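You operate a simulated robot arm through the tools that you are given. There is no shell and no other tool. Be economical: measure what you need, move in short steps, check, and stop when the job is done.

The job below is to be done with a simulated two-armed robot. You get a single attempt, and the scene is never put back.

TASK
Chill the warm can in the mould to under 40 C for measuring.
Fine: hook the slide home with the hooked pad, pad back, block out, gate shut, oil on, run it shut, watch the can heat dial; oil off after.

The check looks at the end state, three seconds after you hand in, the way a careful person would. Anything else that was tipped, shoved, dropped, spilled or broken makes it a failure.

THE ROBOT
Two 7-joint arms with two-finger parallel grippers on one trunk, on a base that drives. Base frame: it is fixed to the floor where the robot stands at the start and does not move with it; the origin is under the middle of the robot, x ahead of it, y to its left, z up; the surface under the hand at the start is at about z = 800. Lengths are in mm, angles in rad, forces in N, time in s.
The left shoulder is at the start at [50, 187, 985], the right one opposite. With the tool pointing down near the work surface each hand reaches from about 100 to 660 mm from the robot's upright axis, wherever it stands, measured 20 degrees to its own side. Places, roughly: can heat dial [-1000, 400, 1000]; carriage one [-1600, 900, 1100]; hooked slide pad (12x8x6 cm) [700, 0, 800]; mould gate [-1000, 100, 1400]; oil valve [-900, 1600, 900]; ram platen of carriage one [-1700, 500, 1400]; safety block [-1200, 1200, 1200]; small can without cap [-1500, 750, 1250]; take-out slide [-1400, 900, 1200]; take-out slide pad [-1400, 900, 1200]. Payload 3.43 kg a hand.
Tool frame (each hand has its own): the origin (TCP) lies between the finger pads and is the grasp point; the fingertips stand 30 mm ahead of it; z points along the fingers, y is the line along which they close. Largest opening 94 mm; finger width 28, thickness 10; the body of the gripper, 50 by 96 mm, starts 55 mm behind the TCP.
Orientation is that of the tool frame in the base frame, as a unit quaternion [x, y, z, w]. With the fingers straight down and closing along the base's y, the tool's x points along the base's -x, its y along +y and its z along -z.

THE INTERFACE
- The arms move only by the tool play_rows. It takes "left_rows", "right_rows" or both (then of equal length, played together; a hand with none holds still); each is a list of rows, each an object of numbers (a shift or turn left out is 0, a gripper value left out holds the last): "grip": the finger opening in mm, from 0 to 94; "dx", "dy", "dz": the shift along the base's x, y, z in mm; "ax", "ay", "az": the turn, a rotation vector about the base's x, y, z in rad. In form: [{"grip": .., "dx": .., "dy": .., "dz": .., "ax": .., "ay": .., "az": ..}, ...]. A call has 1 to 8 rows; each row is the pose to reach, as a shift and turn from the pose commanded when the call began. Rows are played at 5 a second. More than 50 mm and 0.15 rad between two rows, or a gripper value outside its range, and nothing of the call is played. Where a pose cannot be reached the arm comes as near as it can. A force on the tool above 50 N (or 10 N above the force at the start of the call, whichever is more), or a blocked arm, ends the call early, and 0.2 s more pass. Each finger travels about 153 mm/s and halts on what it meets, pressing with about 34 N; the grip force reading is that of the motor and also rises with nothing between the fingers. The clock runs only during rows and for 0.2 s after the last one: add rows that repeat a pose to give the fingers time. It gives the time, the measured TCP pose, the force on the tool (base axes), the opening and the grip force at its end, in the units of the frame above (readings bear some noise), with the torque about the TCP (base axes, N m) and any sound that the robot's microphone picked up.
- Cameras (640 x 400 px; columns grow to the right, rows downward): "scene" is now at [151.2, -11.9, 1173.7]; the picture's right is [-0.13, -0.99, 0.00], its down [-0.32, 0.04, -0.95] and it looks along [0.94, -0.12, -0.32] (base axes); focal length 248 px, centre (320, 200). "left" rides on the left gripper at [76, -14, -103] in its tool frame; the picture's right is [0.18, 0.98, 0.00], its down [-0.75, 0.14, -0.64] and it looks along [-0.63, 0.12, 0.77] (tool axes); focal length 243 px, centre (320, 200). "right" rides on the right gripper at [76, 14, -102] in its tool frame; the picture's right is [-0.18, 0.98, 0.00], its down [-0.75, -0.14, -0.64] and it looks along [-0.63, -0.12, 0.77] (tool axes); focal length 243 px, centre (320, 200). There is no depth. A picture from a camera that has moved, and an enlarged one, comes with that camera's place and axes in the base frame and with its lens.
- camera(camera): a new picture of that camera. No time passes.
- slide_trunk(by): slides the trunk up (or, below 0, down) by that many mm; the arms and the scene camera ride with it, the base frame stays. It gives what a move gives, with no picture.
- steer(legs): drives the robot by 1 to 6 legs, each [ahead, left, turn to the left] in mm, mm and rad, along the robot's own axes; the way and the turn of a leg run together, so that a leg with both is an arc; at most 1500 mm and 3.142 rad a leg. The arms and the cameras ride along, it lands a little off, and it stops where it bumps. It gives what a move gives.
- turn_head(pan, tilt): turns the head with the scene camera to pan (to the left, within 1.396 rad either way) and tilt (down, from -0.506 to 1.204), counted from straight ahead of the robot. It gives what a move gives.
- enlarge(camera, box): a new picture of the part [left, top, right, bottom] of that camera's present view, enlarged. No time passes.
- hand_in(): hands the job in; it is judged then, once.

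Go step by step. Nothing tells you exact positions but the pictures and the camera data: compare them with the known pose of the tool, close in by small moves and look again before you grip or let go. The budget is 120 turns and 100 pictures, counting those below and the enlarged ones. Unless the task says otherwise, let go and move clear before handing in, and close with one line.

The tools are called by a JSON object that holds its "name" and its "arguments". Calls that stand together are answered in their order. play_rows: Moves the arms, as the interface text tells. Its arguments: {"type":"object","properties":{"left_rows":{"type":"array","items":{"type":"object","properties":{"grip":{"type":"number"},"dx":{"type":"number"},"dy":{"type":"number"},"dz":{"type":"number"},"ax":{"type":"number"},"ay":{"type":"number"},"az":{"type":"number"}}}},"right_rows":{"type":"array","items":{"type":"object","properties":{"grip":{"type":"number"},"dx":{"type":"number"},"dy":{"type":"number"},"dz":{"type":"number"},"ax":{"type":"number"},"ay":{"type":"number"},"az":{"type":"number"}}}}},"required":[]} The other tools are called the same way: slide_trunk (by) slides the trunk up or down; steer (legs) drives the base; turn_head (pan, tilt) turns the head that bears the scene camera; camera (camera) takes a picture; enlarge (camera, box) takes an enlarged picture of a part of a camera's view; hand_in () hands the job in.

At the start:

```text
clock: 0.0
left_eef_pos: [376.5, 144.6, 1075.3]
left_orientation: [0.0, 1.0, 0.0, 0.0]
left_ft_force: [1.1, -0.8, 0.1]
left_wrist_torque: [0.02, -0.01, -0.02]
left_opening: 94.1
left_gripper_force: 0.1
right_eef_pos: [357.5, -186.0, 1098.5]
right_orientation: [0.0, 1.0, 0.002, 0.0]
right_ft_force: [0.7, -0.1, 0.2]
right_wrist_torque: [0.0, 0.01, 0.0]
right_opening: 94.0
right_gripper_force: 0.0
trunk travel left (down, up): [-200.0, 232.0]
robot x, y, heading: [-1.1, -3.0, -0.002]
head pan, tilt: [-0.133, 0.33]
```

scene: 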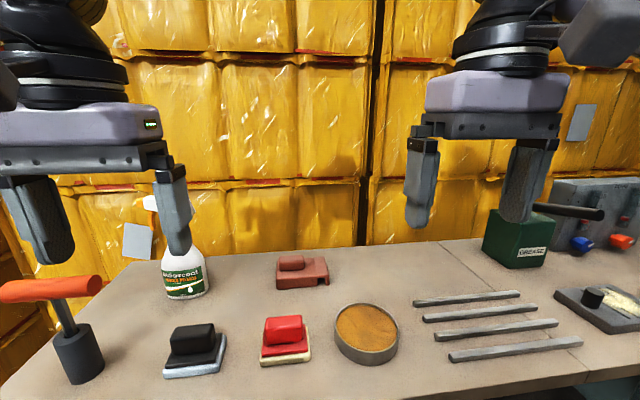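
right: 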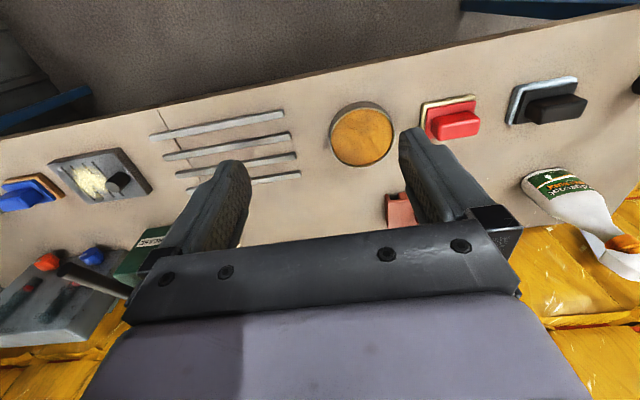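
left: 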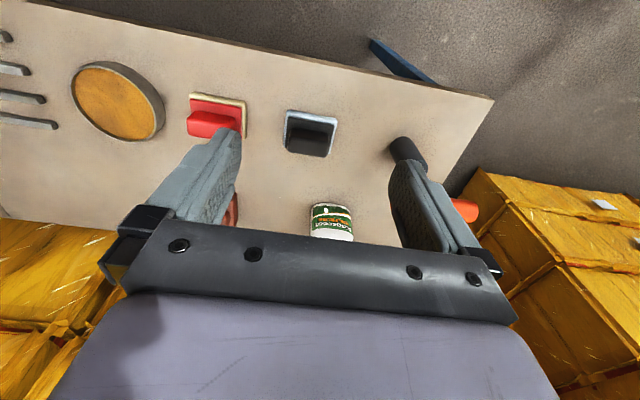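

I see a bench with several pads; the brownish one with a notch at about pixel (302,272) may be the hooked pad. I enlarge it and look behind the robot toward the machine.

{"name": "enlarge", "arguments": {"camera": "scene", "box": [140, 220, 420, 395]}}

{"name": "turn_head", "arguments": {"pan": 1.39, "tilt": 0.1}}

{"name": "camera", "arguments": {"camera": "scene"}}

```text
2.29 times, centred on (280, 308) of scene
camera zoom: at [151.2, -11.9, 1173.7], right [-0.13, -0.99, 0.0], down [-0.32, 0.04, -0.95], along [0.94, -0.12, -0.32], focal length 568 px, centre (411, -46)
```

zoom: 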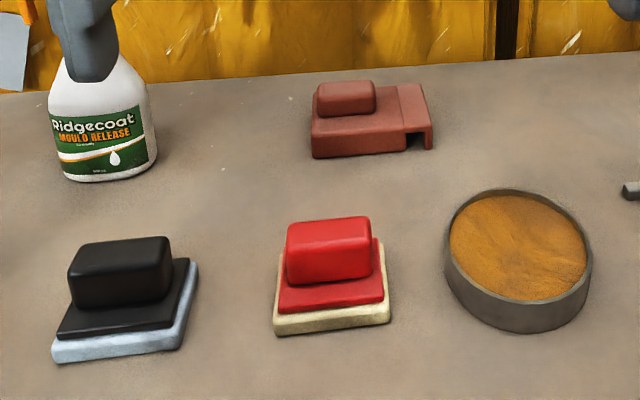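

```text
clock: 1.6
left_eef_pos: [377.5, 144.1, 1075.8]
left_orientation: [0.0, 1.0, 0.0, 0.001]
left_ft_force: [-0.8, 0.0, 0.8]
left_wrist_torque: [-0.01, 0.01, -0.01]
left_opening: 93.9
left_gripper_force: 0.1
right_eef_pos: [357.3, -186.2, 1098.4]
right_orientation: [0.0, 1.0, 0.0, 0.001]
right_ft_force: [1.0, -0.2, 0.1]
right_wrist_torque: [0.01, 0.01, -0.03]
right_opening: 94.1
right_gripper_force: 0.0
trunk travel left (down, up): [-200.0, 232.0]
robot x, y, heading: [-1.9, -4.1, 0.002]
head pan, tilt: [1.389, 0.099]
```

```text
95 pictures are left
camera scene: at [75.5, 90.9, 1195.1], right [0.98, -0.18, 0.0], down [-0.02, -0.1, -0.99], along [0.18, 0.98, -0.1], focal length 248 px, centre (320, 200)
```

scene: 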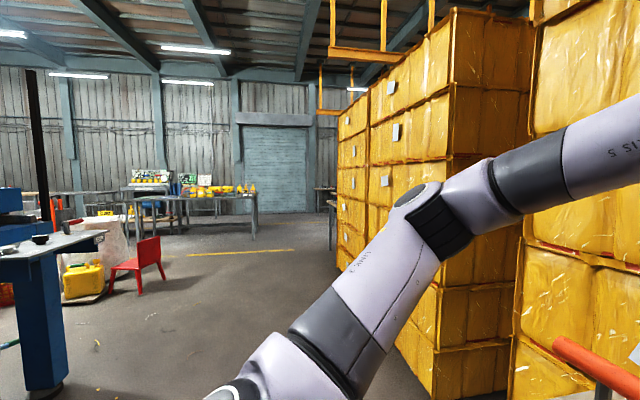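

The hooked pad sits near [650, -5, 800] with its handle on the left. Before picking it up I want to see the machine, so I back off the bench and turn left.

{"name": "steer", "arguments": {"legs": [[-350, 0, 0], [0, 0, 1.57]]}}

{"name": "turn_head", "arguments": {"pan": 1.0, "tilt": 0.1}}

{"name": "camera", "arguments": {"camera": "scene"}}

```text
clock: 3.7
left_eef_pos: [73.9, 144.2, 1076.5]
left_orientation: [0.0, 1.0, 0.0, 0.003]
left_ft_force: [0.2, -0.2, 0.4]
left_wrist_torque: [0.03, -0.01, -0.02]
left_opening: 93.9
left_gripper_force: 0.2
right_eef_pos: [56.9, -186.3, 1099.3]
right_orientation: [-0.001, 1.0, 0.001, 0.001]
right_ft_force: [0.1, 0.0, 0.2]
right_wrist_torque: [0.01, 0.0, 0.0]
right_opening: 93.9
right_gripper_force: 0.0
trunk travel left (down, up): [-200.0, 232.0]
robot x, y, heading: [-301.8, -0.9, 0.006]
head pan, tilt: [1.389, 0.099]
stopped in leg 1: the robot was blocked; the commanded pose is now the measured one
```

```text
clock: 4.5
left_eef_pos: [74.2, 143.6, 1077.9]
left_orientation: [0.0, 1.0, -0.001, 0.001]
left_ft_force: [0.3, 0.6, -0.7]
left_wrist_torque: [-0.03, -0.02, 0.01]
left_opening: 93.9
left_gripper_force: 0.0
right_eef_pos: [57.1, -184.8, 1099.7]
right_orientation: [-0.002, 1.0, 0.001, 0.002]
right_ft_force: [0.5, 0.8, 0.4]
right_wrist_torque: [0.01, -0.01, 0.0]
right_opening: 94.0
right_gripper_force: 0.0
trunk travel left (down, up): [-200.0, 232.0]
robot x, y, heading: [-301.2, 0.2, 0.002]
head pan, tilt: [1.0, 0.099]
```

```text
94 pictures are left
camera scene: at [-193.0, 78.0, 1195.1], right [0.84, -0.54, 0.0], down [-0.05, -0.08, -1.0], along [0.54, 0.84, -0.1], focal length 248 px, centre (320, 200)
```

scene: 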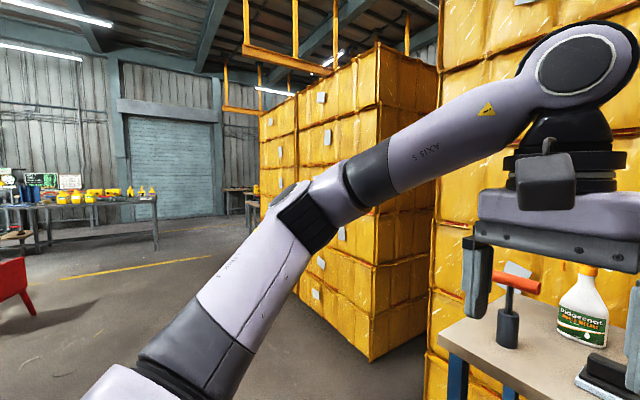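

Something behind blocked the base at about x = -300. I ease forward a little, slide left into the open and turn.

{"name": "steer", "arguments": {"legs": [[80, 0, 0], [0, 400, 0], [0, 0, 1.57]]}}

{"name": "turn_head", "arguments": {"pan": 0.6, "tilt": 0.15}}

{"name": "camera", "arguments": {"camera": "scene"}}

```text
clock: 13.1
left_eef_pos: [-363.6, 777.5, 1076.1]
left_orientation: [-0.704, 0.71, 0.001, 0.002]
left_ft_force: [0.0, -0.5, -0.3]
left_wrist_torque: [-0.02, 0.01, 0.02]
left_opening: 94.0
left_gripper_force: 0.0
right_eef_pos: [-34.6, 756.4, 1099.3]
right_orientation: [-0.705, 0.709, 0.002, 0.0]
right_ft_force: [-0.1, 0.4, 0.3]
right_wrist_torque: [0.01, 0.01, -0.02]
right_opening: 93.8
right_gripper_force: 0.0
trunk travel left (down, up): [-200.0, 232.0]
robot x, y, heading: [-223.1, 396.7, 1.563]
head pan, tilt: [1.0, 0.099]
```

```text
clock: 13.9
left_eef_pos: [-363.8, 777.4, 1076.4]
left_orientation: [-0.704, 0.71, 0.001, 0.002]
left_ft_force: [0.1, 0.1, 0.5]
left_wrist_torque: [-0.01, 0.03, -0.01]
left_opening: 94.1
left_gripper_force: 0.1
right_eef_pos: [-34.2, 756.0, 1099.4]
right_orientation: [-0.706, 0.709, 0.002, 0.001]
right_ft_force: [0.8, 0.3, 0.3]
right_wrist_torque: [0.01, -0.02, -0.02]
right_opening: 94.0
right_gripper_force: 0.0
trunk travel left (down, up): [-200.0, 232.0]
robot x, y, heading: [-223.6, 398.5, 1.564]
head pan, tilt: [0.6, 0.15]
```

```text
93 pictures are left
camera scene: at [-274.2, 535.8, 1190.4], right [0.83, 0.56, 0.0], down [0.08, -0.12, -0.99], along [-0.55, 0.82, -0.15], focal length 248 px, centre (320, 200)
```

scene: 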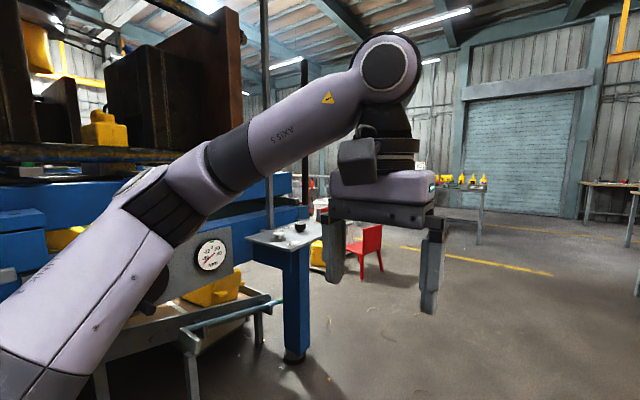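

The machine stands to the left, with a dial and a side table on a blue post. I turn further left to face it.

{"name": "steer", "arguments": {"legs": [[0, 0, 1.2]]}}

{"name": "turn_head", "arguments": {"pan": 0.0, "tilt": 0.1}}

{"name": "camera", "arguments": {"camera": "scene"}}

{"name": "camera", "arguments": {"camera": "left"}}

```text
clock: 17.3
left_eef_pos: [-626.0, 406.9, 1076.5]
left_orientation: [0.981, -0.192, -0.001, -0.001]
left_ft_force: [0.6, 0.2, -0.5]
left_wrist_torque: [0.01, 0.01, -0.01]
left_opening: 94.0
left_gripper_force: 0.1
right_eef_pos: [-484.4, 706.6, 1097.7]
right_orientation: [0.982, -0.19, -0.002, 0.0]
right_ft_force: [-0.3, 0.1, -0.5]
right_wrist_torque: [-0.06, 0.02, 0.0]
right_opening: 93.9
right_gripper_force: 0.0
trunk travel left (down, up): [-200.0, 232.0]
robot x, y, heading: [-219.8, 402.5, 2.754]
head pan, tilt: [0.6, 0.15]
```

```text
clock: 18.3
left_eef_pos: [-626.4, 406.4, 1076.5]
left_orientation: [0.982, -0.191, -0.001, -0.001]
left_ft_force: [-0.2, 0.8, -0.1]
left_wrist_torque: [-0.02, -0.02, 0.03]
left_opening: 94.0
left_gripper_force: 0.1
right_eef_pos: [-484.1, 706.0, 1099.7]
right_orientation: [0.982, -0.19, -0.001, 0.0]
right_ft_force: [-0.6, -0.4, 0.3]
right_wrist_torque: [-0.03, -0.01, -0.03]
right_opening: 94.2
right_gripper_force: 0.1
trunk travel left (down, up): [-200.0, 232.0]
robot x, y, heading: [-221.6, 399.9, 2.755]
head pan, tilt: [0.0, 0.099]
```

```text
92 pictures are left
camera scene: at [-362.2, 456.8, 1195.1], right [0.37, 0.93, 0.0], down [0.09, -0.04, -0.99], along [-0.92, 0.37, -0.1], focal length 248 px, centre (320, 200)
```

scene: 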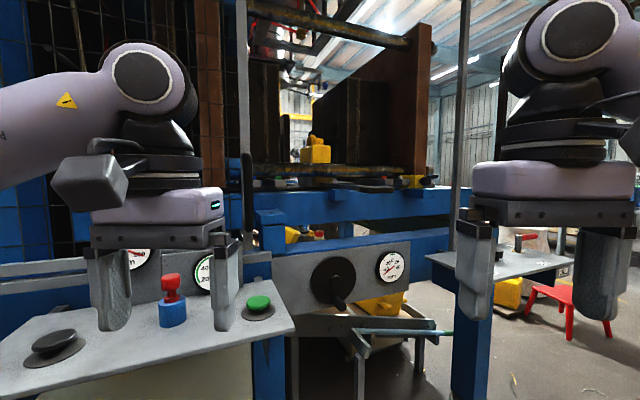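

```text
91 pictures are left
camera left: at [-550.2, 391.7, 1179.1], right [-0.2, -0.98, 0.0], down [-0.75, 0.15, 0.64], along [-0.63, 0.13, -0.76], focal length 243 px, centre (320, 200)
```

left: 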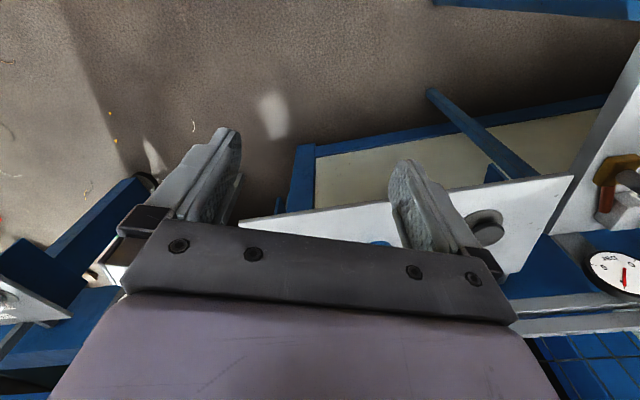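

A horizontal press: button desk at left, dials, black wheel, mould opening above. I enlarge the parts.

{"name": "enlarge", "arguments": {"camera": "scene", "box": [200, 100, 480, 275]}}

{"name": "enlarge", "arguments": {"camera": "scene", "box": [0, 230, 300, 400]}}

{"name": "enlarge", "arguments": {"camera": "scene", "box": [240, 220, 480, 370]}}

```text
2.29 times, centred on (340, 188) of scene
camera zoom: at [-362.2, 456.8, 1195.1], right [0.37, 0.93, 0.0], down [0.09, -0.04, -0.99], along [-0.92, 0.37, -0.1], focal length 568 px, centre (274, 229)
```

zoom: 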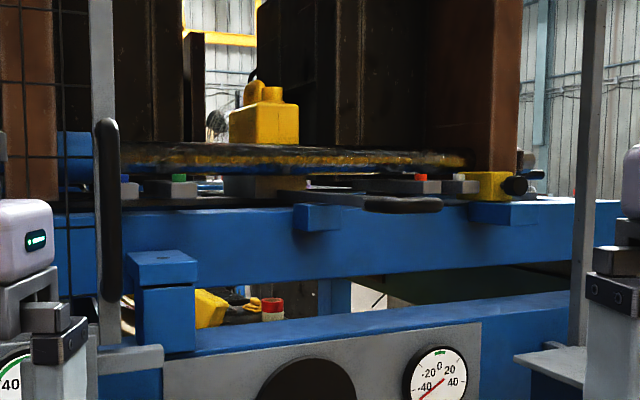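

```text
2.13 times, centred on (150, 315) of scene
camera zoom: at [-362.2, 456.8, 1195.1], right [0.37, 0.93, 0.0], down [0.09, -0.04, -0.99], along [-0.92, 0.37, -0.1], focal length 530 px, centre (683, -45)
```

zoom: 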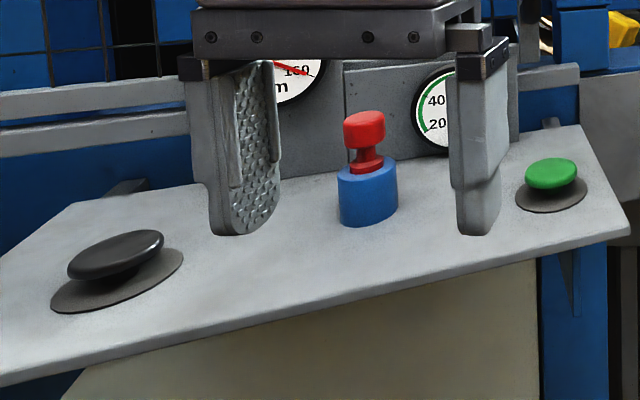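

```text
2.67 times, centred on (360, 295) of scene
camera zoom: at [-362.2, 456.8, 1195.1], right [0.37, 0.93, 0.0], down [0.09, -0.04, -0.99], along [-0.92, 0.37, -0.1], focal length 662 px, centre (213, -53)
```

zoom: 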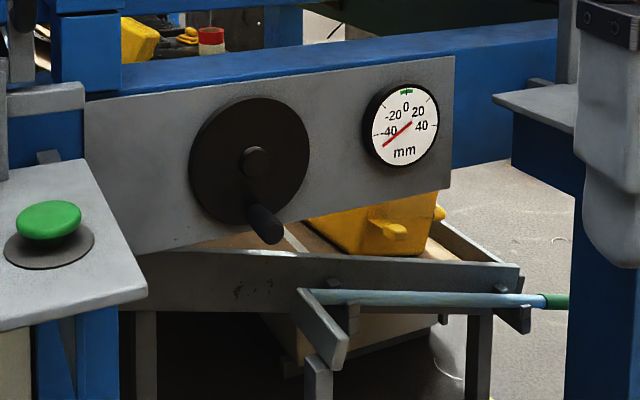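

The desk has a black and a green button with a red stop between; the heat dial is behind the left hand. The yellow block with black knob is on the rail. I strafe right for a view of the opening, slide and block.

{"name": "steer", "arguments": {"legs": [[0, -550, 0], [0, 0, 0.387]]}}

{"name": "turn_head", "arguments": {"pan": 0.0, "tilt": 0.15}}

{"name": "slide_trunk", "arguments": {"by": 200}}

{"name": "camera", "arguments": {"camera": "scene"}}

```text
clock: 24.8
left_eef_pos: [-394.0, 769.8, 1076.8]
left_orientation: [1.0, -0.006, -0.002, -0.001]
left_ft_force: [-0.6, -0.4, -0.4]
left_wrist_torque: [-0.01, -0.02, 0.02]
left_opening: 93.8
left_gripper_force: 0.0
right_eef_pos: [-371.0, 1099.3, 1099.8]
right_orientation: [1.0, -0.005, -0.002, 0.001]
right_ft_force: [0.4, -0.3, 0.2]
right_wrist_torque: [0.0, 0.01, -0.01]
right_opening: 93.9
right_gripper_force: 0.1
trunk travel left (down, up): [-200.0, 232.0]
robot x, y, heading: [-16.0, 909.5, 3.126]
head pan, tilt: [0.0, 0.099]
```

```text
clock: 25.4
left_eef_pos: [-394.9, 770.0, 1077.9]
left_orientation: [1.0, -0.006, -0.001, -0.001]
left_ft_force: [0.6, 0.7, 0.4]
left_wrist_torque: [-0.03, 0.04, -0.02]
left_opening: 94.2
left_gripper_force: 0.1
right_eef_pos: [-372.4, 1098.4, 1100.1]
right_orientation: [1.0, -0.006, -0.002, 0.001]
right_ft_force: [-0.1, -0.8, 0.0]
right_wrist_torque: [0.04, 0.03, 0.01]
right_opening: 94.0
right_gripper_force: 0.0
trunk travel left (down, up): [-200.0, 232.0]
robot x, y, heading: [-19.1, 908.4, 3.128]
head pan, tilt: [0.0, 0.15]
```

```text
clock: 27.6
left_eef_pos: [-394.5, 769.3, 1276.4]
left_orientation: [1.0, -0.007, -0.002, -0.001]
left_ft_force: [0.4, 0.4, -0.3]
left_wrist_torque: [0.0, -0.01, -0.01]
left_opening: 94.0
left_gripper_force: 0.1
right_eef_pos: [-371.8, 1097.9, 1299.4]
right_orientation: [1.0, -0.005, -0.001, 0.002]
right_ft_force: [-0.1, 0.9, 0.5]
right_wrist_torque: [-0.01, -0.02, 0.02]
right_opening: 93.9
right_gripper_force: 0.2
trunk travel left (down, up): [-400.0, 32.0]
robot x, y, heading: [-17.0, 906.5, 3.128]
head pan, tilt: [0.0, 0.15]
```

```text
87 pictures are left
camera scene: at [-167.2, 910.8, 1390.4], right [0.01, 1.0, 0.0], down [0.15, 0.0, -0.99], along [-0.99, 0.01, -0.15], focal length 248 px, centre (320, 200)
```

scene: 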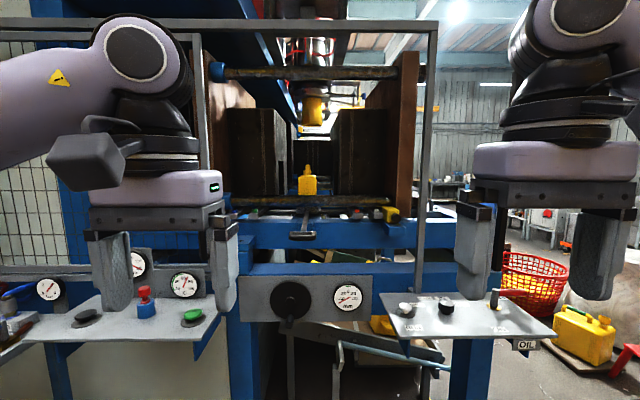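

{"name": "enlarge", "arguments": {"camera": "scene", "box": [210, 130, 450, 280]}}

{"name": "enlarge", "arguments": {"camera": "scene", "box": [370, 260, 570, 385]}}

{"name": "enlarge", "arguments": {"camera": "scene", "box": [0, 230, 240, 380]}}

```text
2.67 times, centred on (330, 205) of scene
camera zoom: at [-167.2, 910.8, 1390.4], right [0.01, 1.0, 0.0], down [0.15, 0.0, -0.99], along [-0.99, 0.01, -0.15], focal length 662 px, centre (293, 187)
```

zoom: 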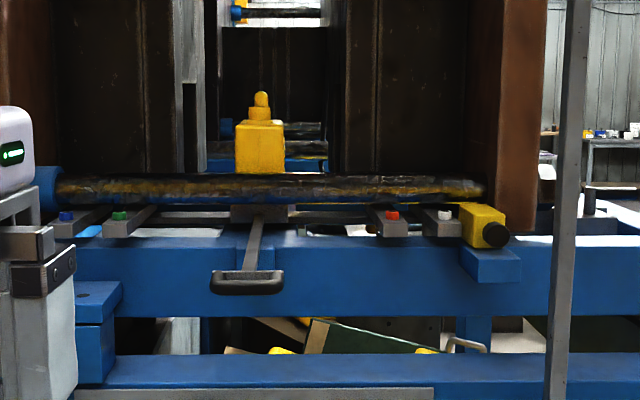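

```text
3.20 times, centred on (470, 322) of scene
camera zoom: at [-167.2, 910.8, 1390.4], right [0.01, 1.0, 0.0], down [0.15, 0.0, -0.99], along [-0.99, 0.01, -0.15], focal length 795 px, centre (-160, -192)
```

zoom: 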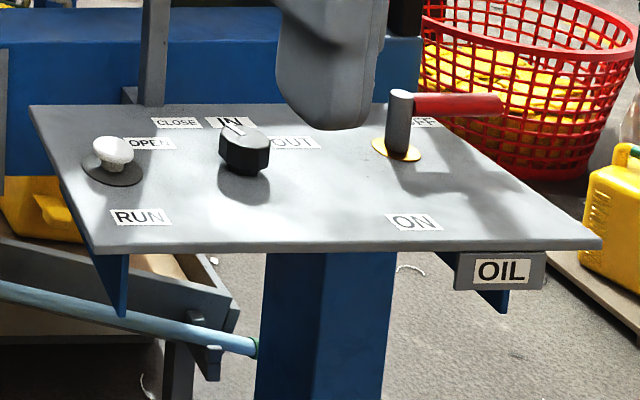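

```text
2.67 times, centred on (120, 305) of scene
camera zoom: at [-167.2, 910.8, 1390.4], right [0.01, 1.0, 0.0], down [0.15, 0.0, -0.99], along [-0.99, 0.01, -0.15], focal length 662 px, centre (853, -80)
```

zoom: 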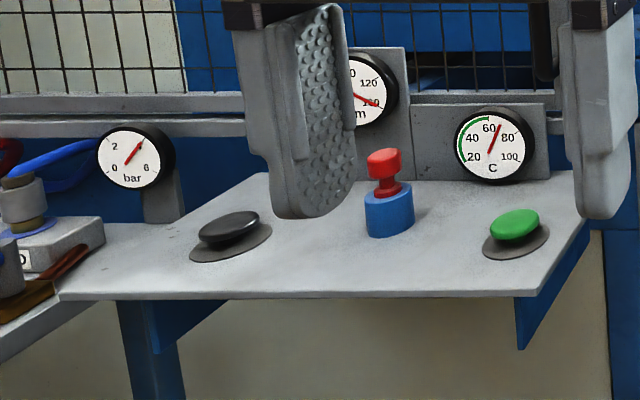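

The can dial reads about 62 C, the gate is open on the left, and the slide's handle is at about [-950, 862, 1154]. I move closer and look down into the mould.

{"name": "steer", "arguments": {"legs": [[330, 0, 0]]}}

{"name": "turn_head", "arguments": {"pan": 0.0, "tilt": 0.3}}

{"name": "camera", "arguments": {"camera": "scene"}}

{"name": "enlarge", "arguments": {"camera": "scene", "box": [180, 60, 460, 235]}}

{"name": "enlarge", "arguments": {"camera": "scene", "box": [220, 120, 380, 220]}}

```text
clock: 29.7
left_eef_pos: [-722.0, 774.1, 1276.1]
left_orientation: [1.0, -0.008, -0.002, -0.001]
left_ft_force: [0.7, 0.2, -0.4]
left_wrist_torque: [-0.01, -0.04, 0.01]
left_opening: 94.0
left_gripper_force: 0.0
right_eef_pos: [-698.0, 1103.6, 1299.4]
right_orientation: [1.0, -0.006, -0.001, 0.002]
right_ft_force: [-0.5, 0.2, 0.2]
right_wrist_torque: [0.0, 0.01, 0.03]
right_opening: 94.3
right_gripper_force: 0.0
trunk travel left (down, up): [-400.0, 32.0]
robot x, y, heading: [-342.7, 914.5, 3.123]
head pan, tilt: [0.0, 0.15]
```

```text
clock: 30.4
left_eef_pos: [-721.7, 773.4, 1276.8]
left_orientation: [1.0, -0.008, -0.001, -0.001]
left_ft_force: [0.9, 0.2, -0.4]
left_wrist_torque: [0.0, 0.02, 0.02]
left_opening: 93.9
left_gripper_force: 0.0
right_eef_pos: [-697.7, 1103.5, 1300.0]
right_orientation: [1.0, -0.006, -0.002, 0.0]
right_ft_force: [-0.5, 0.0, -0.2]
right_wrist_torque: [0.02, -0.02, 0.01]
right_opening: 94.1
right_gripper_force: 0.1
trunk travel left (down, up): [-400.0, 32.0]
robot x, y, heading: [-341.4, 913.5, 3.125]
head pan, tilt: [0.0, 0.3]
```

```text
83 pictures are left
camera scene: at [-494.4, 915.5, 1376.5], right [0.01, 1.0, 0.0], down [0.3, 0.0, -0.96], along [-0.96, 0.01, -0.3], focal length 248 px, centre (320, 200)
```

scene: 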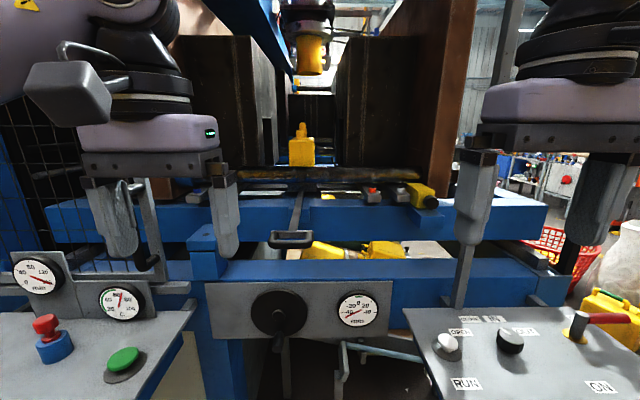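

```text
2.29 times, centred on (320, 148) of scene
camera zoom: at [-494.4, 915.5, 1376.5], right [0.01, 1.0, 0.0], down [0.3, 0.0, -0.96], along [-0.96, 0.01, -0.3], focal length 568 px, centre (320, 320)
```

zoom: 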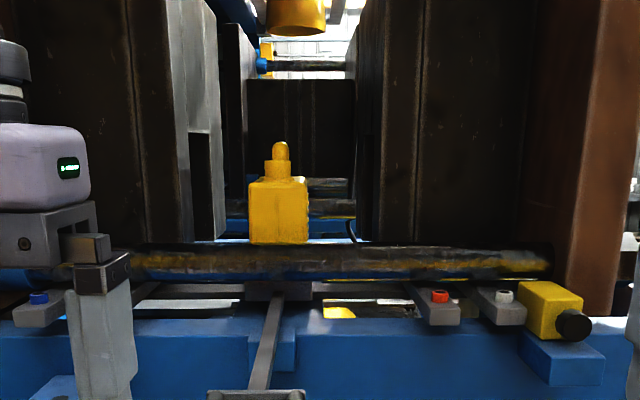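

```text
4.00 times, centred on (300, 170) of scene
camera zoom: at [-494.4, 915.5, 1376.5], right [0.01, 1.0, 0.0], down [0.3, 0.0, -0.96], along [-0.96, 0.01, -0.3], focal length 994 px, centre (400, 320)
```

zoom: 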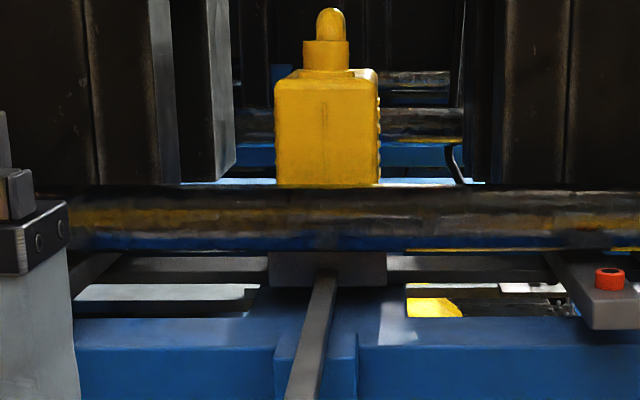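

The mould centre line looks to be near x = -1600 with the can at about -1480, so "home" is pushing the slide inward about 120 mm. I look closely at the slide's handle.

{"name": "enlarge", "arguments": {"camera": "scene", "box": [240, 195, 352, 265]}}

{"name": "camera", "arguments": {"camera": "left"}}

{"name": "enlarge", "arguments": {"camera": "scene", "box": [400, 295, 640, 400]}}

```text
5.71 times, centred on (296, 230) of scene
camera zoom: at [-494.4, 915.5, 1376.5], right [0.01, 1.0, 0.0], down [0.3, 0.0, -0.96], along [-0.96, 0.01, -0.3], focal length 1419 px, centre (457, 29)
```

zoom: 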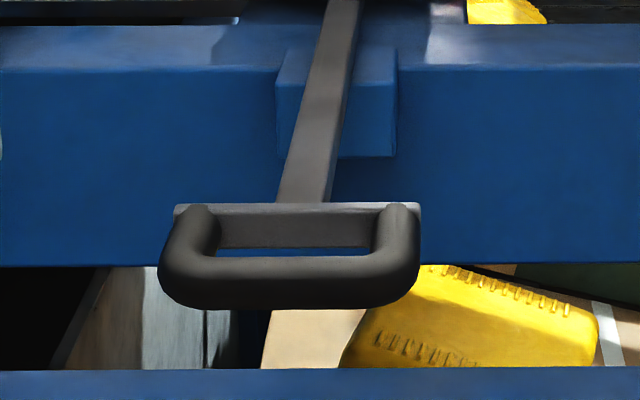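

```text
79 pictures are left
camera left: at [-645.0, 787.2, 1379.2], right [0.17, -0.99, 0.0], down [-0.75, -0.13, 0.64], along [-0.64, -0.11, -0.76], focal length 243 px, centre (320, 200)
```

left: 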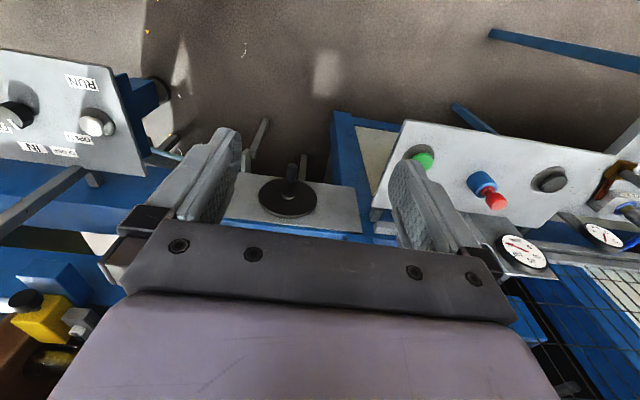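

```text
2.67 times, centred on (520, 348) of scene
camera zoom: at [-494.4, 915.5, 1376.5], right [0.01, 1.0, 0.0], down [0.3, 0.0, -0.96], along [-0.96, 0.01, -0.3], focal length 662 px, centre (-213, -193)
```

zoom: 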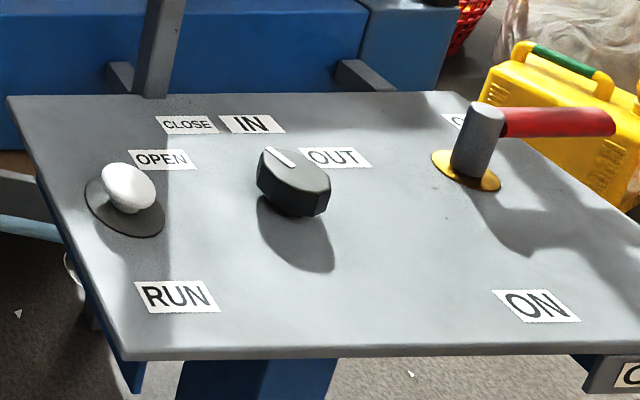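

The handle is a D-loop on the slide's arm. The knob/RUN/OIL panel is on the right. Now I go back for the hooked pad, positioning so it lies on my right-hand side.

{"name": "steer", "arguments": {"legs": [[-320, 0, 0], [0, 0, -1.56], [0, 0, -1.565], [0, -714, 0]]}}

{"name": "turn_head", "arguments": {"pan": -0.3, "tilt": 0.6}}

{"name": "camera", "arguments": {"camera": "scene"}}

```text
clock: 46.7
left_eef_pos: [324.6, 307.0, 1278.4]
left_orientation: [0.031, 1.0, -0.002, 0.002]
left_ft_force: [-0.3, -0.5, -0.1]
left_wrist_torque: [-0.01, 0.01, 0.02]
left_opening: 94.1
left_gripper_force: 0.1
right_eef_pos: [287.4, -22.0, 1299.3]
right_orientation: [0.029, 1.0, 0.001, 0.001]
right_ft_force: [-0.1, -0.7, -1.1]
right_wrist_torque: [-0.01, -0.02, 0.02]
right_opening: 94.0
right_gripper_force: 0.0
trunk travel left (down, up): [-400.0, 32.0]
robot x, y, heading: [-58.6, 187.8, -0.062]
head pan, tilt: [0.0, 0.3]
```

```text
clock: 47.5
left_eef_pos: [325.5, 307.0, 1277.0]
left_orientation: [0.03, 1.0, -0.001, 0.001]
left_ft_force: [0.3, 1.5, -0.4]
left_wrist_torque: [-0.04, -0.03, -0.01]
left_opening: 93.9
left_gripper_force: 0.0
right_eef_pos: [287.3, -21.2, 1299.2]
right_orientation: [0.029, 1.0, 0.001, 0.003]
right_ft_force: [0.1, 0.5, -0.2]
right_wrist_torque: [-0.01, 0.01, 0.0]
right_opening: 94.0
right_gripper_force: 0.0
trunk travel left (down, up): [-400.0, 32.0]
robot x, y, heading: [-57.4, 186.7, -0.057]
head pan, tilt: [-0.3, 0.6]
```

```text
77 pictures are left
camera scene: at [83.0, 151.1, 1349.0], right [-0.35, -0.94, 0.0], down [-0.53, 0.2, -0.83], along [0.77, -0.29, -0.56], focal length 248 px, centre (320, 200)
```

scene: 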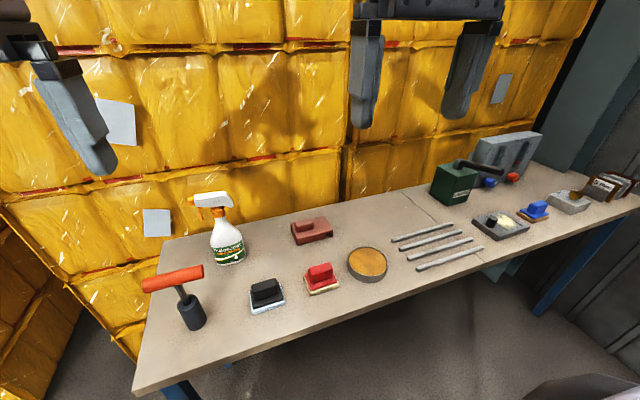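

The bench is in view with the pad clear at the back. I straighten up and move ahead a bit, then lower the trunk.

{"name": "steer", "arguments": {"legs": [[0, 0, 0.06], [110, 0, 0]]}}

{"name": "slide_trunk", "arguments": {"by": -200}}

{"name": "enlarge", "arguments": {"camera": "scene", "box": [200, 160, 440, 310]}}

{"name": "camera", "arguments": {"camera": "right"}}

```text
clock: 49.1
left_eef_pos: [426.6, 329.8, 1276.1]
left_orientation: [0.002, 1.0, -0.002, 0.002]
left_ft_force: [0.4, 0.7, -0.9]
left_wrist_torque: [0.04, -0.01, -0.02]
left_opening: 93.9
left_gripper_force: 0.0
right_eef_pos: [409.6, 0.9, 1299.8]
right_orientation: [-0.001, 1.0, 0.002, 0.001]
right_ft_force: [1.3, -0.6, 0.8]
right_wrist_torque: [-0.01, 0.03, -0.02]
right_opening: 94.2
right_gripper_force: 0.0
trunk travel left (down, up): [-400.0, 32.0]
robot x, y, heading: [48.1, 184.9, 0.003]
head pan, tilt: [-0.3, 0.6]
```

```text
clock: 51.3
left_eef_pos: [426.9, 330.2, 1077.3]
left_orientation: [0.001, 1.0, -0.001, 0.001]
left_ft_force: [-0.1, -0.4, -0.3]
left_wrist_torque: [0.0, -0.03, -0.01]
left_opening: 94.0
left_gripper_force: 0.0
right_eef_pos: [407.3, -0.3, 1100.0]
right_orientation: [-0.001, 1.0, 0.001, 0.002]
right_ft_force: [0.0, 0.4, -0.5]
right_wrist_torque: [-0.01, 0.02, -0.01]
right_opening: 94.3
right_gripper_force: 0.0
trunk travel left (down, up): [-200.0, 232.0]
robot x, y, heading: [49.8, 182.3, 0.003]
head pan, tilt: [-0.3, 0.6]
```

```text
2.67 times, centred on (320, 235) of scene
camera zoom: at [193.6, 159.6, 1149.0], right [-0.29, -0.96, 0.0], down [-0.54, 0.17, -0.83], along [0.79, -0.24, -0.56], focal length 662 px, centre (320, 107)
```

zoom: 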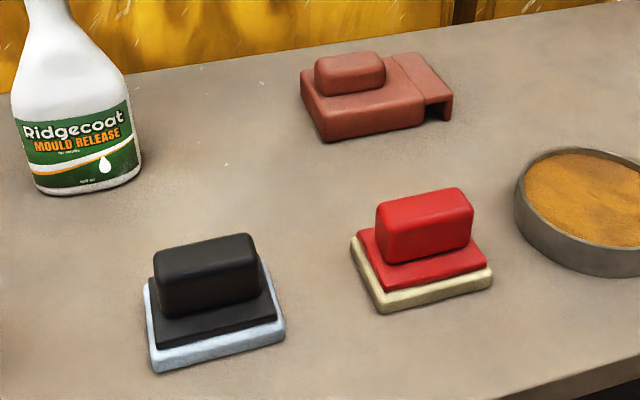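

```text
75 pictures are left
camera right: at [331.1, 14.6, 1202.0], right [0.18, 0.98, 0.0], down [0.75, -0.14, 0.65], along [0.63, -0.12, -0.76], focal length 243 px, centre (320, 200)
```

right: 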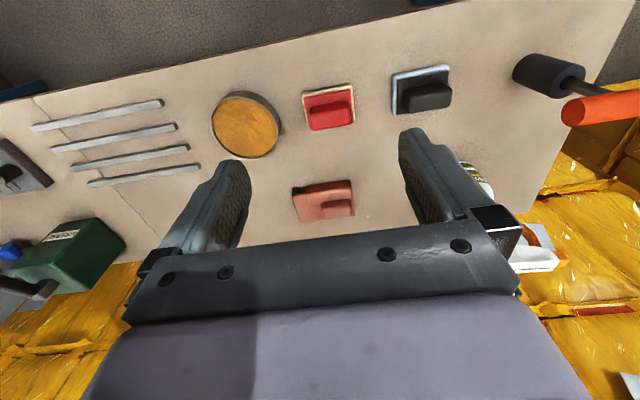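

The pad lies with its long side along y, x about 631–711, y about -96 to 24, nub toward the +y end and the lip at -y. I bring the right hand above it while turning it a quarter clockwise, so that the fingers close along x.

{"name": "play_rows", "arguments": {"right_rows": [{"dx": 28, "dz": -10, "az": -0.148}, {"dx": 56, "dz": -20, "az": -0.296}, {"dx": 84, "dz": -30, "az": -0.444}, {"dx": 112, "dz": -40, "az": -0.592}, {"dx": 140, "dz": -50, "az": -0.74}, {"dx": 168, "dz": -60, "az": -0.888}, {"dx": 190, "dz": -70, "az": -1.036}, {"dx": 200, "dz": -80, "az": -1.184}]}}

{"name": "play_rows", "arguments": {"right_rows": [{"dx": 10, "dz": 0, "az": -0.128}, {"dx": 20, "dz": 0, "az": -0.256}, {"dx": 30, "dz": 0, "az": -0.387}, {"dx": 30, "dz": 0, "az": -0.387}]}}

{"name": "camera", "arguments": {"camera": "right"}}

{"name": "camera", "arguments": {"camera": "scene"}}

```text
clock: 53.1
left_eef_pos: [427.3, 329.6, 1076.8]
left_orientation: [0.001, 1.0, -0.001, 0.002]
left_ft_force: [-0.7, 0.4, 0.2]
left_wrist_torque: [0.01, -0.01, 0.0]
left_opening: 94.0
left_gripper_force: 0.0
right_eef_pos: [606.6, -1.9, 1019.6]
right_orientation: [0.558, 0.83, -0.001, 0.003]
right_ft_force: [1.2, -0.2, 1.0]
right_wrist_torque: [-0.04, -0.04, 0.01]
right_opening: 93.9
right_gripper_force: 0.0
trunk travel left (down, up): [-200.0, 232.0]
robot x, y, heading: [49.5, 187.0, -0.0]
head pan, tilt: [-0.3, 0.6]
```

```text
clock: 54.1
left_eef_pos: [426.4, 329.4, 1077.5]
left_orientation: [0.001, 1.0, -0.001, 0.002]
left_ft_force: [0.5, -1.1, 0.1]
left_wrist_torque: [-0.02, -0.02, 0.02]
left_opening: 94.1
left_gripper_force: 0.1
right_eef_pos: [637.6, -0.8, 1020.0]
right_orientation: [0.707, 0.707, -0.002, 0.003]
right_ft_force: [0.0, -0.4, 0.4]
right_wrist_torque: [0.03, -0.04, 0.0]
right_opening: 94.2
right_gripper_force: 0.1
trunk travel left (down, up): [-200.0, 232.0]
robot x, y, heading: [51.9, 184.7, 0.001]
head pan, tilt: [-0.3, 0.6]
```

```text
74 pictures are left
camera right: at [650.7, 76.3, 1121.5], right [0.98, -0.18, 0.0], down [-0.14, -0.75, 0.65], along [-0.12, -0.63, -0.76], focal length 243 px, centre (320, 200)
```

right: 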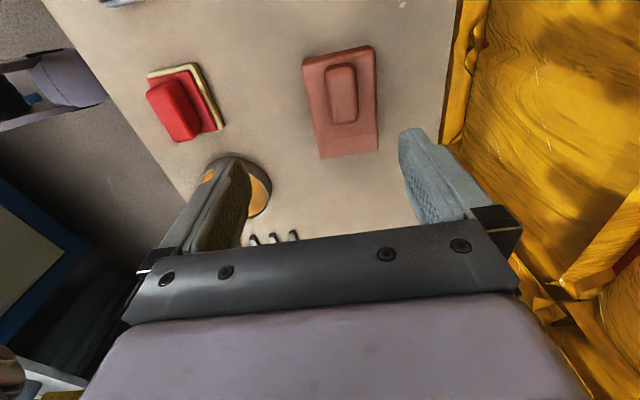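

```text
73 pictures are left
camera scene: at [193.6, 159.5, 1148.9], right [-0.29, -0.96, 0.0], down [-0.54, 0.17, -0.83], along [0.79, -0.24, -0.56], focal length 248 px, centre (320, 200)
```

scene: 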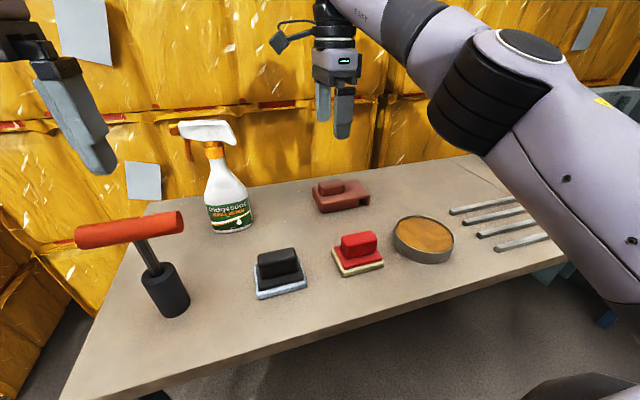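

The nub centre works out at about [658, -4], some 34 mm wide. I centre over it and go down partway, then look.

{"name": "play_rows", "arguments": {"right_rows": [{"dx": 20, "dy": -3, "dz": -30}, {"dx": 20, "dy": -3, "dz": -70}, {"dx": 20, "dy": -3, "dz": -115}, {"dx": 20, "dy": -3, "dz": -115}]}}

{"name": "camera", "arguments": {"camera": "right"}}

{"name": "enlarge", "arguments": {"camera": "scene", "box": [260, 100, 420, 230]}}

```text
clock: 55.1
left_eef_pos: [427.4, 329.6, 1077.2]
left_orientation: [0.001, 1.0, -0.001, 0.002]
left_ft_force: [-0.1, -0.1, 0.0]
left_wrist_torque: [0.02, 0.02, -0.03]
left_opening: 94.0
left_gripper_force: 0.1
right_eef_pos: [670.4, -0.6, 912.7]
right_orientation: [0.706, 0.708, -0.001, 0.003]
right_ft_force: [0.4, 0.5, -0.2]
right_wrist_torque: [-0.02, 0.0, 0.01]
right_opening: 94.1
right_gripper_force: 0.1
right hand out of reach, approached as far as the arm can: row 1, 2, 3, 4
trunk travel left (down, up): [-200.0, 232.0]
robot x, y, heading: [49.0, 188.3, -0.002]
head pan, tilt: [-0.3, 0.6]
```

```text
72 pictures are left
camera right: at [685.3, 76.4, 1014.5], right [0.98, -0.18, 0.0], down [-0.14, -0.75, 0.65], along [-0.12, -0.64, -0.76], focal length 243 px, centre (320, 200)
```

right: 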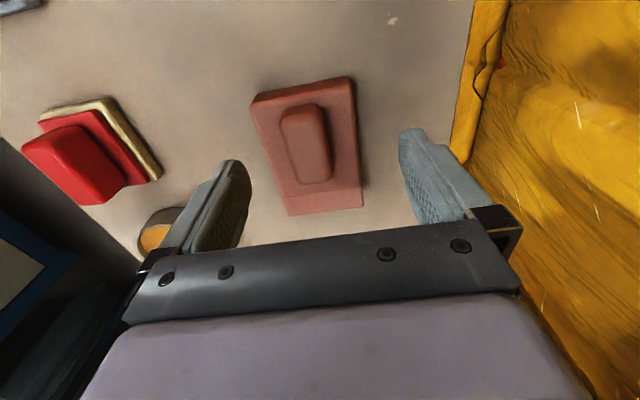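

```text
3.08 times, centred on (340, 165) of scene
camera zoom: at [193.7, 159.6, 1148.9], right [-0.29, -0.96, 0.0], down [-0.54, 0.17, -0.83], along [0.79, -0.24, -0.56], focal length 764 px, centre (258, 308)
```

zoom: 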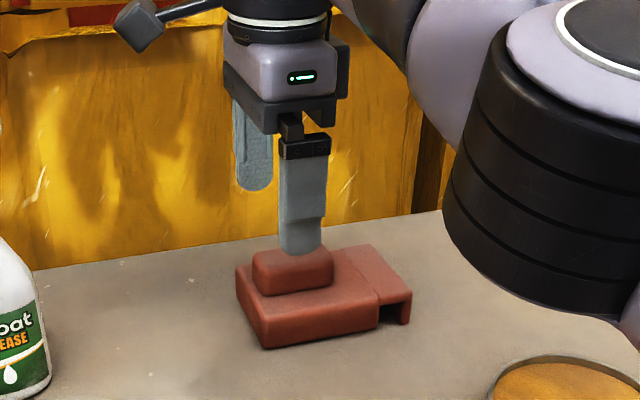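

The arm is near its reach limit here. I raise both hands and lower the trunk so that the shoulder is nearer the working height.

{"name": "play_rows", "arguments": {"left_rows": [{"dz": 40}, {"dz": 80}, {"dz": 120}], "right_rows": [{"dx": -10, "dz": 40}, {"dx": -20, "dz": 80}, {"dx": -20, "dz": 100}]}}

{"name": "slide_trunk", "arguments": {"by": -120}}

```text
clock: 55.9
left_eef_pos: [424.6, 328.8, 1198.1]
left_orientation: [0.001, 1.0, -0.001, 0.003]
left_ft_force: [-0.7, 0.0, -0.3]
left_wrist_torque: [-0.02, -0.04, 0.0]
left_opening: 93.7
left_gripper_force: 0.0
right_eef_pos: [641.9, -3.5, 1015.0]
right_orientation: [0.706, 0.708, 0.0, 0.003]
right_ft_force: [-0.1, -0.4, 0.1]
right_wrist_torque: [0.02, -0.03, -0.05]
right_opening: 94.0
right_gripper_force: 0.1
right hand out of reach, approached as far as the arm can: row 3
trunk travel left (down, up): [-200.0, 232.0]
robot x, y, heading: [50.0, 184.3, 0.0]
head pan, tilt: [-0.3, 0.6]
```

```text
clock: 57.4
left_eef_pos: [426.0, 330.4, 1075.8]
left_orientation: [0.001, 1.0, 0.0, 0.001]
left_ft_force: [-0.9, 0.0, 0.1]
left_wrist_torque: [0.0, 0.03, -0.02]
left_opening: 94.0
left_gripper_force: 0.2
right_eef_pos: [642.9, -3.2, 893.3]
right_orientation: [0.706, 0.708, -0.001, 0.001]
right_ft_force: [-0.5, 0.6, 0.1]
right_wrist_torque: [0.0, 0.0, -0.03]
right_opening: 94.0
right_gripper_force: 0.0
trunk travel left (down, up): [-80.0, 352.0]
robot x, y, heading: [50.6, 183.4, 0.001]
head pan, tilt: [-0.3, 0.6]
```

Now I centre and descend the last 23 mm.

{"name": "play_rows", "arguments": {"right_rows": [{"dx": 16, "dy": 3, "dz": 0}, {"dx": 16, "dy": 3, "dz": -12}, {"dx": 16, "dy": 3, "dz": -23}, {"dx": 16, "dy": 3, "dz": -23}]}}

{"name": "camera", "arguments": {"camera": "right"}}

{"name": "enlarge", "arguments": {"camera": "scene", "box": [260, 40, 420, 170]}}

```text
clock: 58.4
left_eef_pos: [425.6, 330.7, 1076.8]
left_orientation: [0.001, 1.0, -0.001, 0.001]
left_ft_force: [-0.5, 0.4, 0.5]
left_wrist_torque: [0.01, -0.03, -0.01]
left_opening: 94.3
left_gripper_force: 0.0
right_eef_pos: [650.5, -2.2, 869.3]
right_orientation: [0.706, 0.708, 0.0, 0.002]
right_ft_force: [-0.5, -0.1, -0.2]
right_wrist_torque: [-0.01, -0.01, 0.02]
right_opening: 93.8
right_gripper_force: 0.0
right hand out of reach, approached as far as the arm can: row 1, 2, 3, 4
trunk travel left (down, up): [-80.0, 352.0]
robot x, y, heading: [50.5, 180.5, -0.001]
head pan, tilt: [-0.3, 0.6]
```

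```text
70 pictures are left
camera right: at [664.5, 75.1, 971.5], right [0.98, -0.18, 0.0], down [-0.14, -0.75, 0.64], along [-0.12, -0.63, -0.76], focal length 243 px, centre (320, 200)
```

right: 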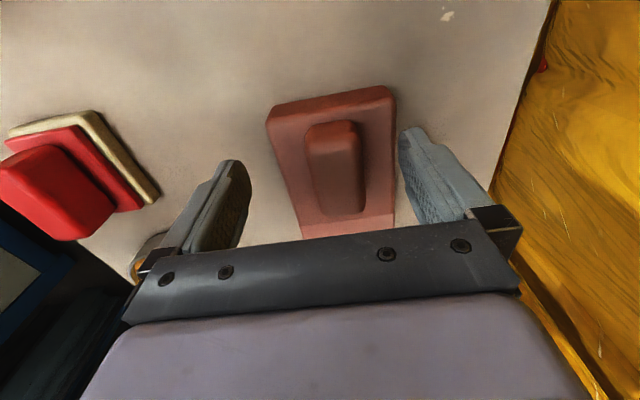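

```text
3.08 times, centred on (340, 105) of scene
camera zoom: at [193.6, 159.5, 1028.9], right [-0.29, -0.96, 0.0], down [-0.54, 0.17, -0.83], along [0.79, -0.24, -0.56], focal length 764 px, centre (258, 492)
```

zoom: 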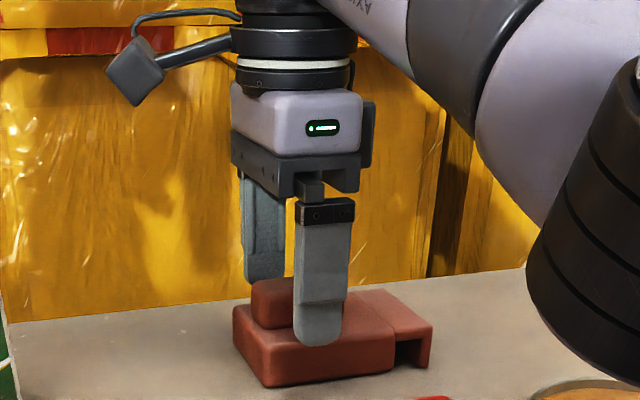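

The hand sits about 9 mm short in x. I nudge the base ahead to centre it.

{"name": "steer", "arguments": {"legs": [[10, 0, 0]]}}

```text
clock: 59.1
left_eef_pos: [436.1, 330.7, 1074.8]
left_orientation: [0.001, 1.0, -0.001, 0.003]
left_ft_force: [0.6, -0.3, 0.0]
left_wrist_torque: [-0.04, 0.02, 0.01]
left_opening: 94.2
left_gripper_force: 0.1
right_eef_pos: [661.3, -1.1, 870.2]
right_orientation: [0.706, 0.708, 0.0, 0.002]
right_ft_force: [-0.5, 1.0, 0.6]
right_wrist_torque: [0.02, -0.01, 0.01]
right_opening: 94.2
right_gripper_force: 0.2
trunk travel left (down, up): [-80.0, 352.0]
robot x, y, heading: [58.3, 184.1, 0.003]
head pan, tilt: [-0.3, 0.6]
```

Centred. I close the fingers on the nub.

{"name": "play_rows", "arguments": {"right_rows": [{"grip": 60}, {"grip": 40}, {"grip": 20}, {"grip": 20}]}}

{"name": "camera", "arguments": {"camera": "right"}}

```text
clock: 60.1
left_eef_pos: [435.5, 329.6, 1075.9]
left_orientation: [0.002, 1.0, -0.001, 0.003]
left_ft_force: [0.6, 0.0, 0.5]
left_wrist_torque: [0.0, -0.02, 0.0]
left_opening: 94.1
left_gripper_force: 0.1
right_eef_pos: [661.5, -2.5, 868.7]
right_orientation: [0.707, 0.708, -0.001, 0.003]
right_ft_force: [0.2, -0.5, -0.7]
right_wrist_torque: [0.03, -0.02, -0.01]
right_opening: 31.2
right_gripper_force: 33.4
trunk travel left (down, up): [-80.0, 352.0]
robot x, y, heading: [60.0, 185.9, -0.002]
head pan, tilt: [-0.3, 0.6]
```

```text
68 pictures are left
camera right: at [674.4, 75.0, 971.8], right [0.98, -0.18, 0.0], down [-0.14, -0.75, 0.65], along [-0.12, -0.63, -0.76], focal length 243 px, centre (320, 200)
```

right: 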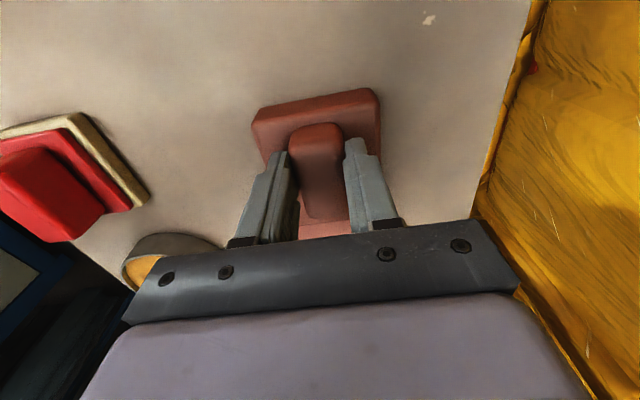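

Gripped at 31 mm. I lift with the trunk and look at the pad's underside and notch.

{"name": "slide_trunk", "arguments": {"by": 320}}

{"name": "turn_head", "arguments": {"pan": -0.3, "tilt": 0.45}}

{"name": "play_rows", "arguments": {"right_rows": [{"dx": -45}, {"dx": -90, "az": 0.1}, {"dx": -135, "az": 0.24}, {"dx": -180, "az": 0.38}, {"dx": -220, "az": 0.52}, {"dx": -240, "az": 0.66}, {"dx": -250, "az": 0.8}, {"dx": -255, "az": 0.94}]}}

{"name": "enlarge", "arguments": {"camera": "scene", "box": [200, 100, 440, 250]}}

```text
clock: 63.3
left_eef_pos: [435.6, 330.0, 1394.8]
left_orientation: [0.002, 1.0, -0.001, 0.002]
left_ft_force: [0.4, 0.5, -0.9]
left_wrist_torque: [0.02, -0.02, 0.01]
left_opening: 93.9
left_gripper_force: 0.0
right_eef_pos: [661.0, -1.8, 1190.3]
right_orientation: [0.707, 0.708, -0.001, 0.002]
right_ft_force: [-0.3, -0.1, -1.7]
right_wrist_torque: [0.01, -0.02, 0.01]
right_opening: 31.1
right_gripper_force: 34.2
trunk travel left (down, up): [-400.0, 32.0]
robot x, y, heading: [60.2, 182.9, -0.002]
head pan, tilt: [-0.3, 0.6]
```

```text
clock: 64.0
left_eef_pos: [435.9, 329.6, 1395.2]
left_orientation: [0.001, 1.0, -0.001, 0.002]
left_ft_force: [0.2, 0.7, -0.1]
left_wrist_torque: [0.01, 0.04, 0.02]
left_opening: 93.9
left_gripper_force: 0.0
right_eef_pos: [660.5, -1.7, 1189.9]
right_orientation: [0.706, 0.708, 0.0, 0.001]
right_ft_force: [0.5, 0.5, -1.0]
right_wrist_torque: [0.03, -0.02, 0.0]
right_opening: 31.2
right_gripper_force: 33.9
trunk travel left (down, up): [-400.0, 32.0]
robot x, y, heading: [61.9, 186.1, 0.001]
head pan, tilt: [-0.3, 0.45]
```

```text
clock: 65.8
left_eef_pos: [435.9, 329.6, 1396.5]
left_orientation: [0.001, 1.0, -0.001, 0.002]
left_ft_force: [-0.1, 0.9, -1.2]
left_wrist_torque: [-0.02, 0.0, 0.01]
left_opening: 94.0
left_gripper_force: 0.0
right_eef_pos: [405.0, -2.0, 1190.9]
right_orientation: [0.307, 0.952, 0.001, 0.002]
right_ft_force: [0.0, 0.2, -1.6]
right_wrist_torque: [0.01, 0.02, 0.0]
right_opening: 30.9
right_gripper_force: 33.6
trunk travel left (down, up): [-400.0, 32.0]
robot x, y, heading: [61.1, 184.0, 0.001]
head pan, tilt: [-0.3, 0.45]
```

```text
2.67 times, centred on (320, 175) of scene
camera zoom: at [207.0, 158.5, 1362.5], right [-0.29, -0.96, 0.0], down [-0.42, 0.13, -0.9], along [0.86, -0.27, -0.44], focal length 662 px, centre (320, 267)
```

zoom: 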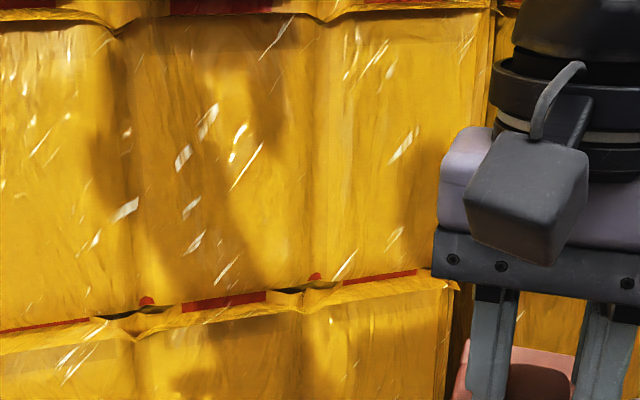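

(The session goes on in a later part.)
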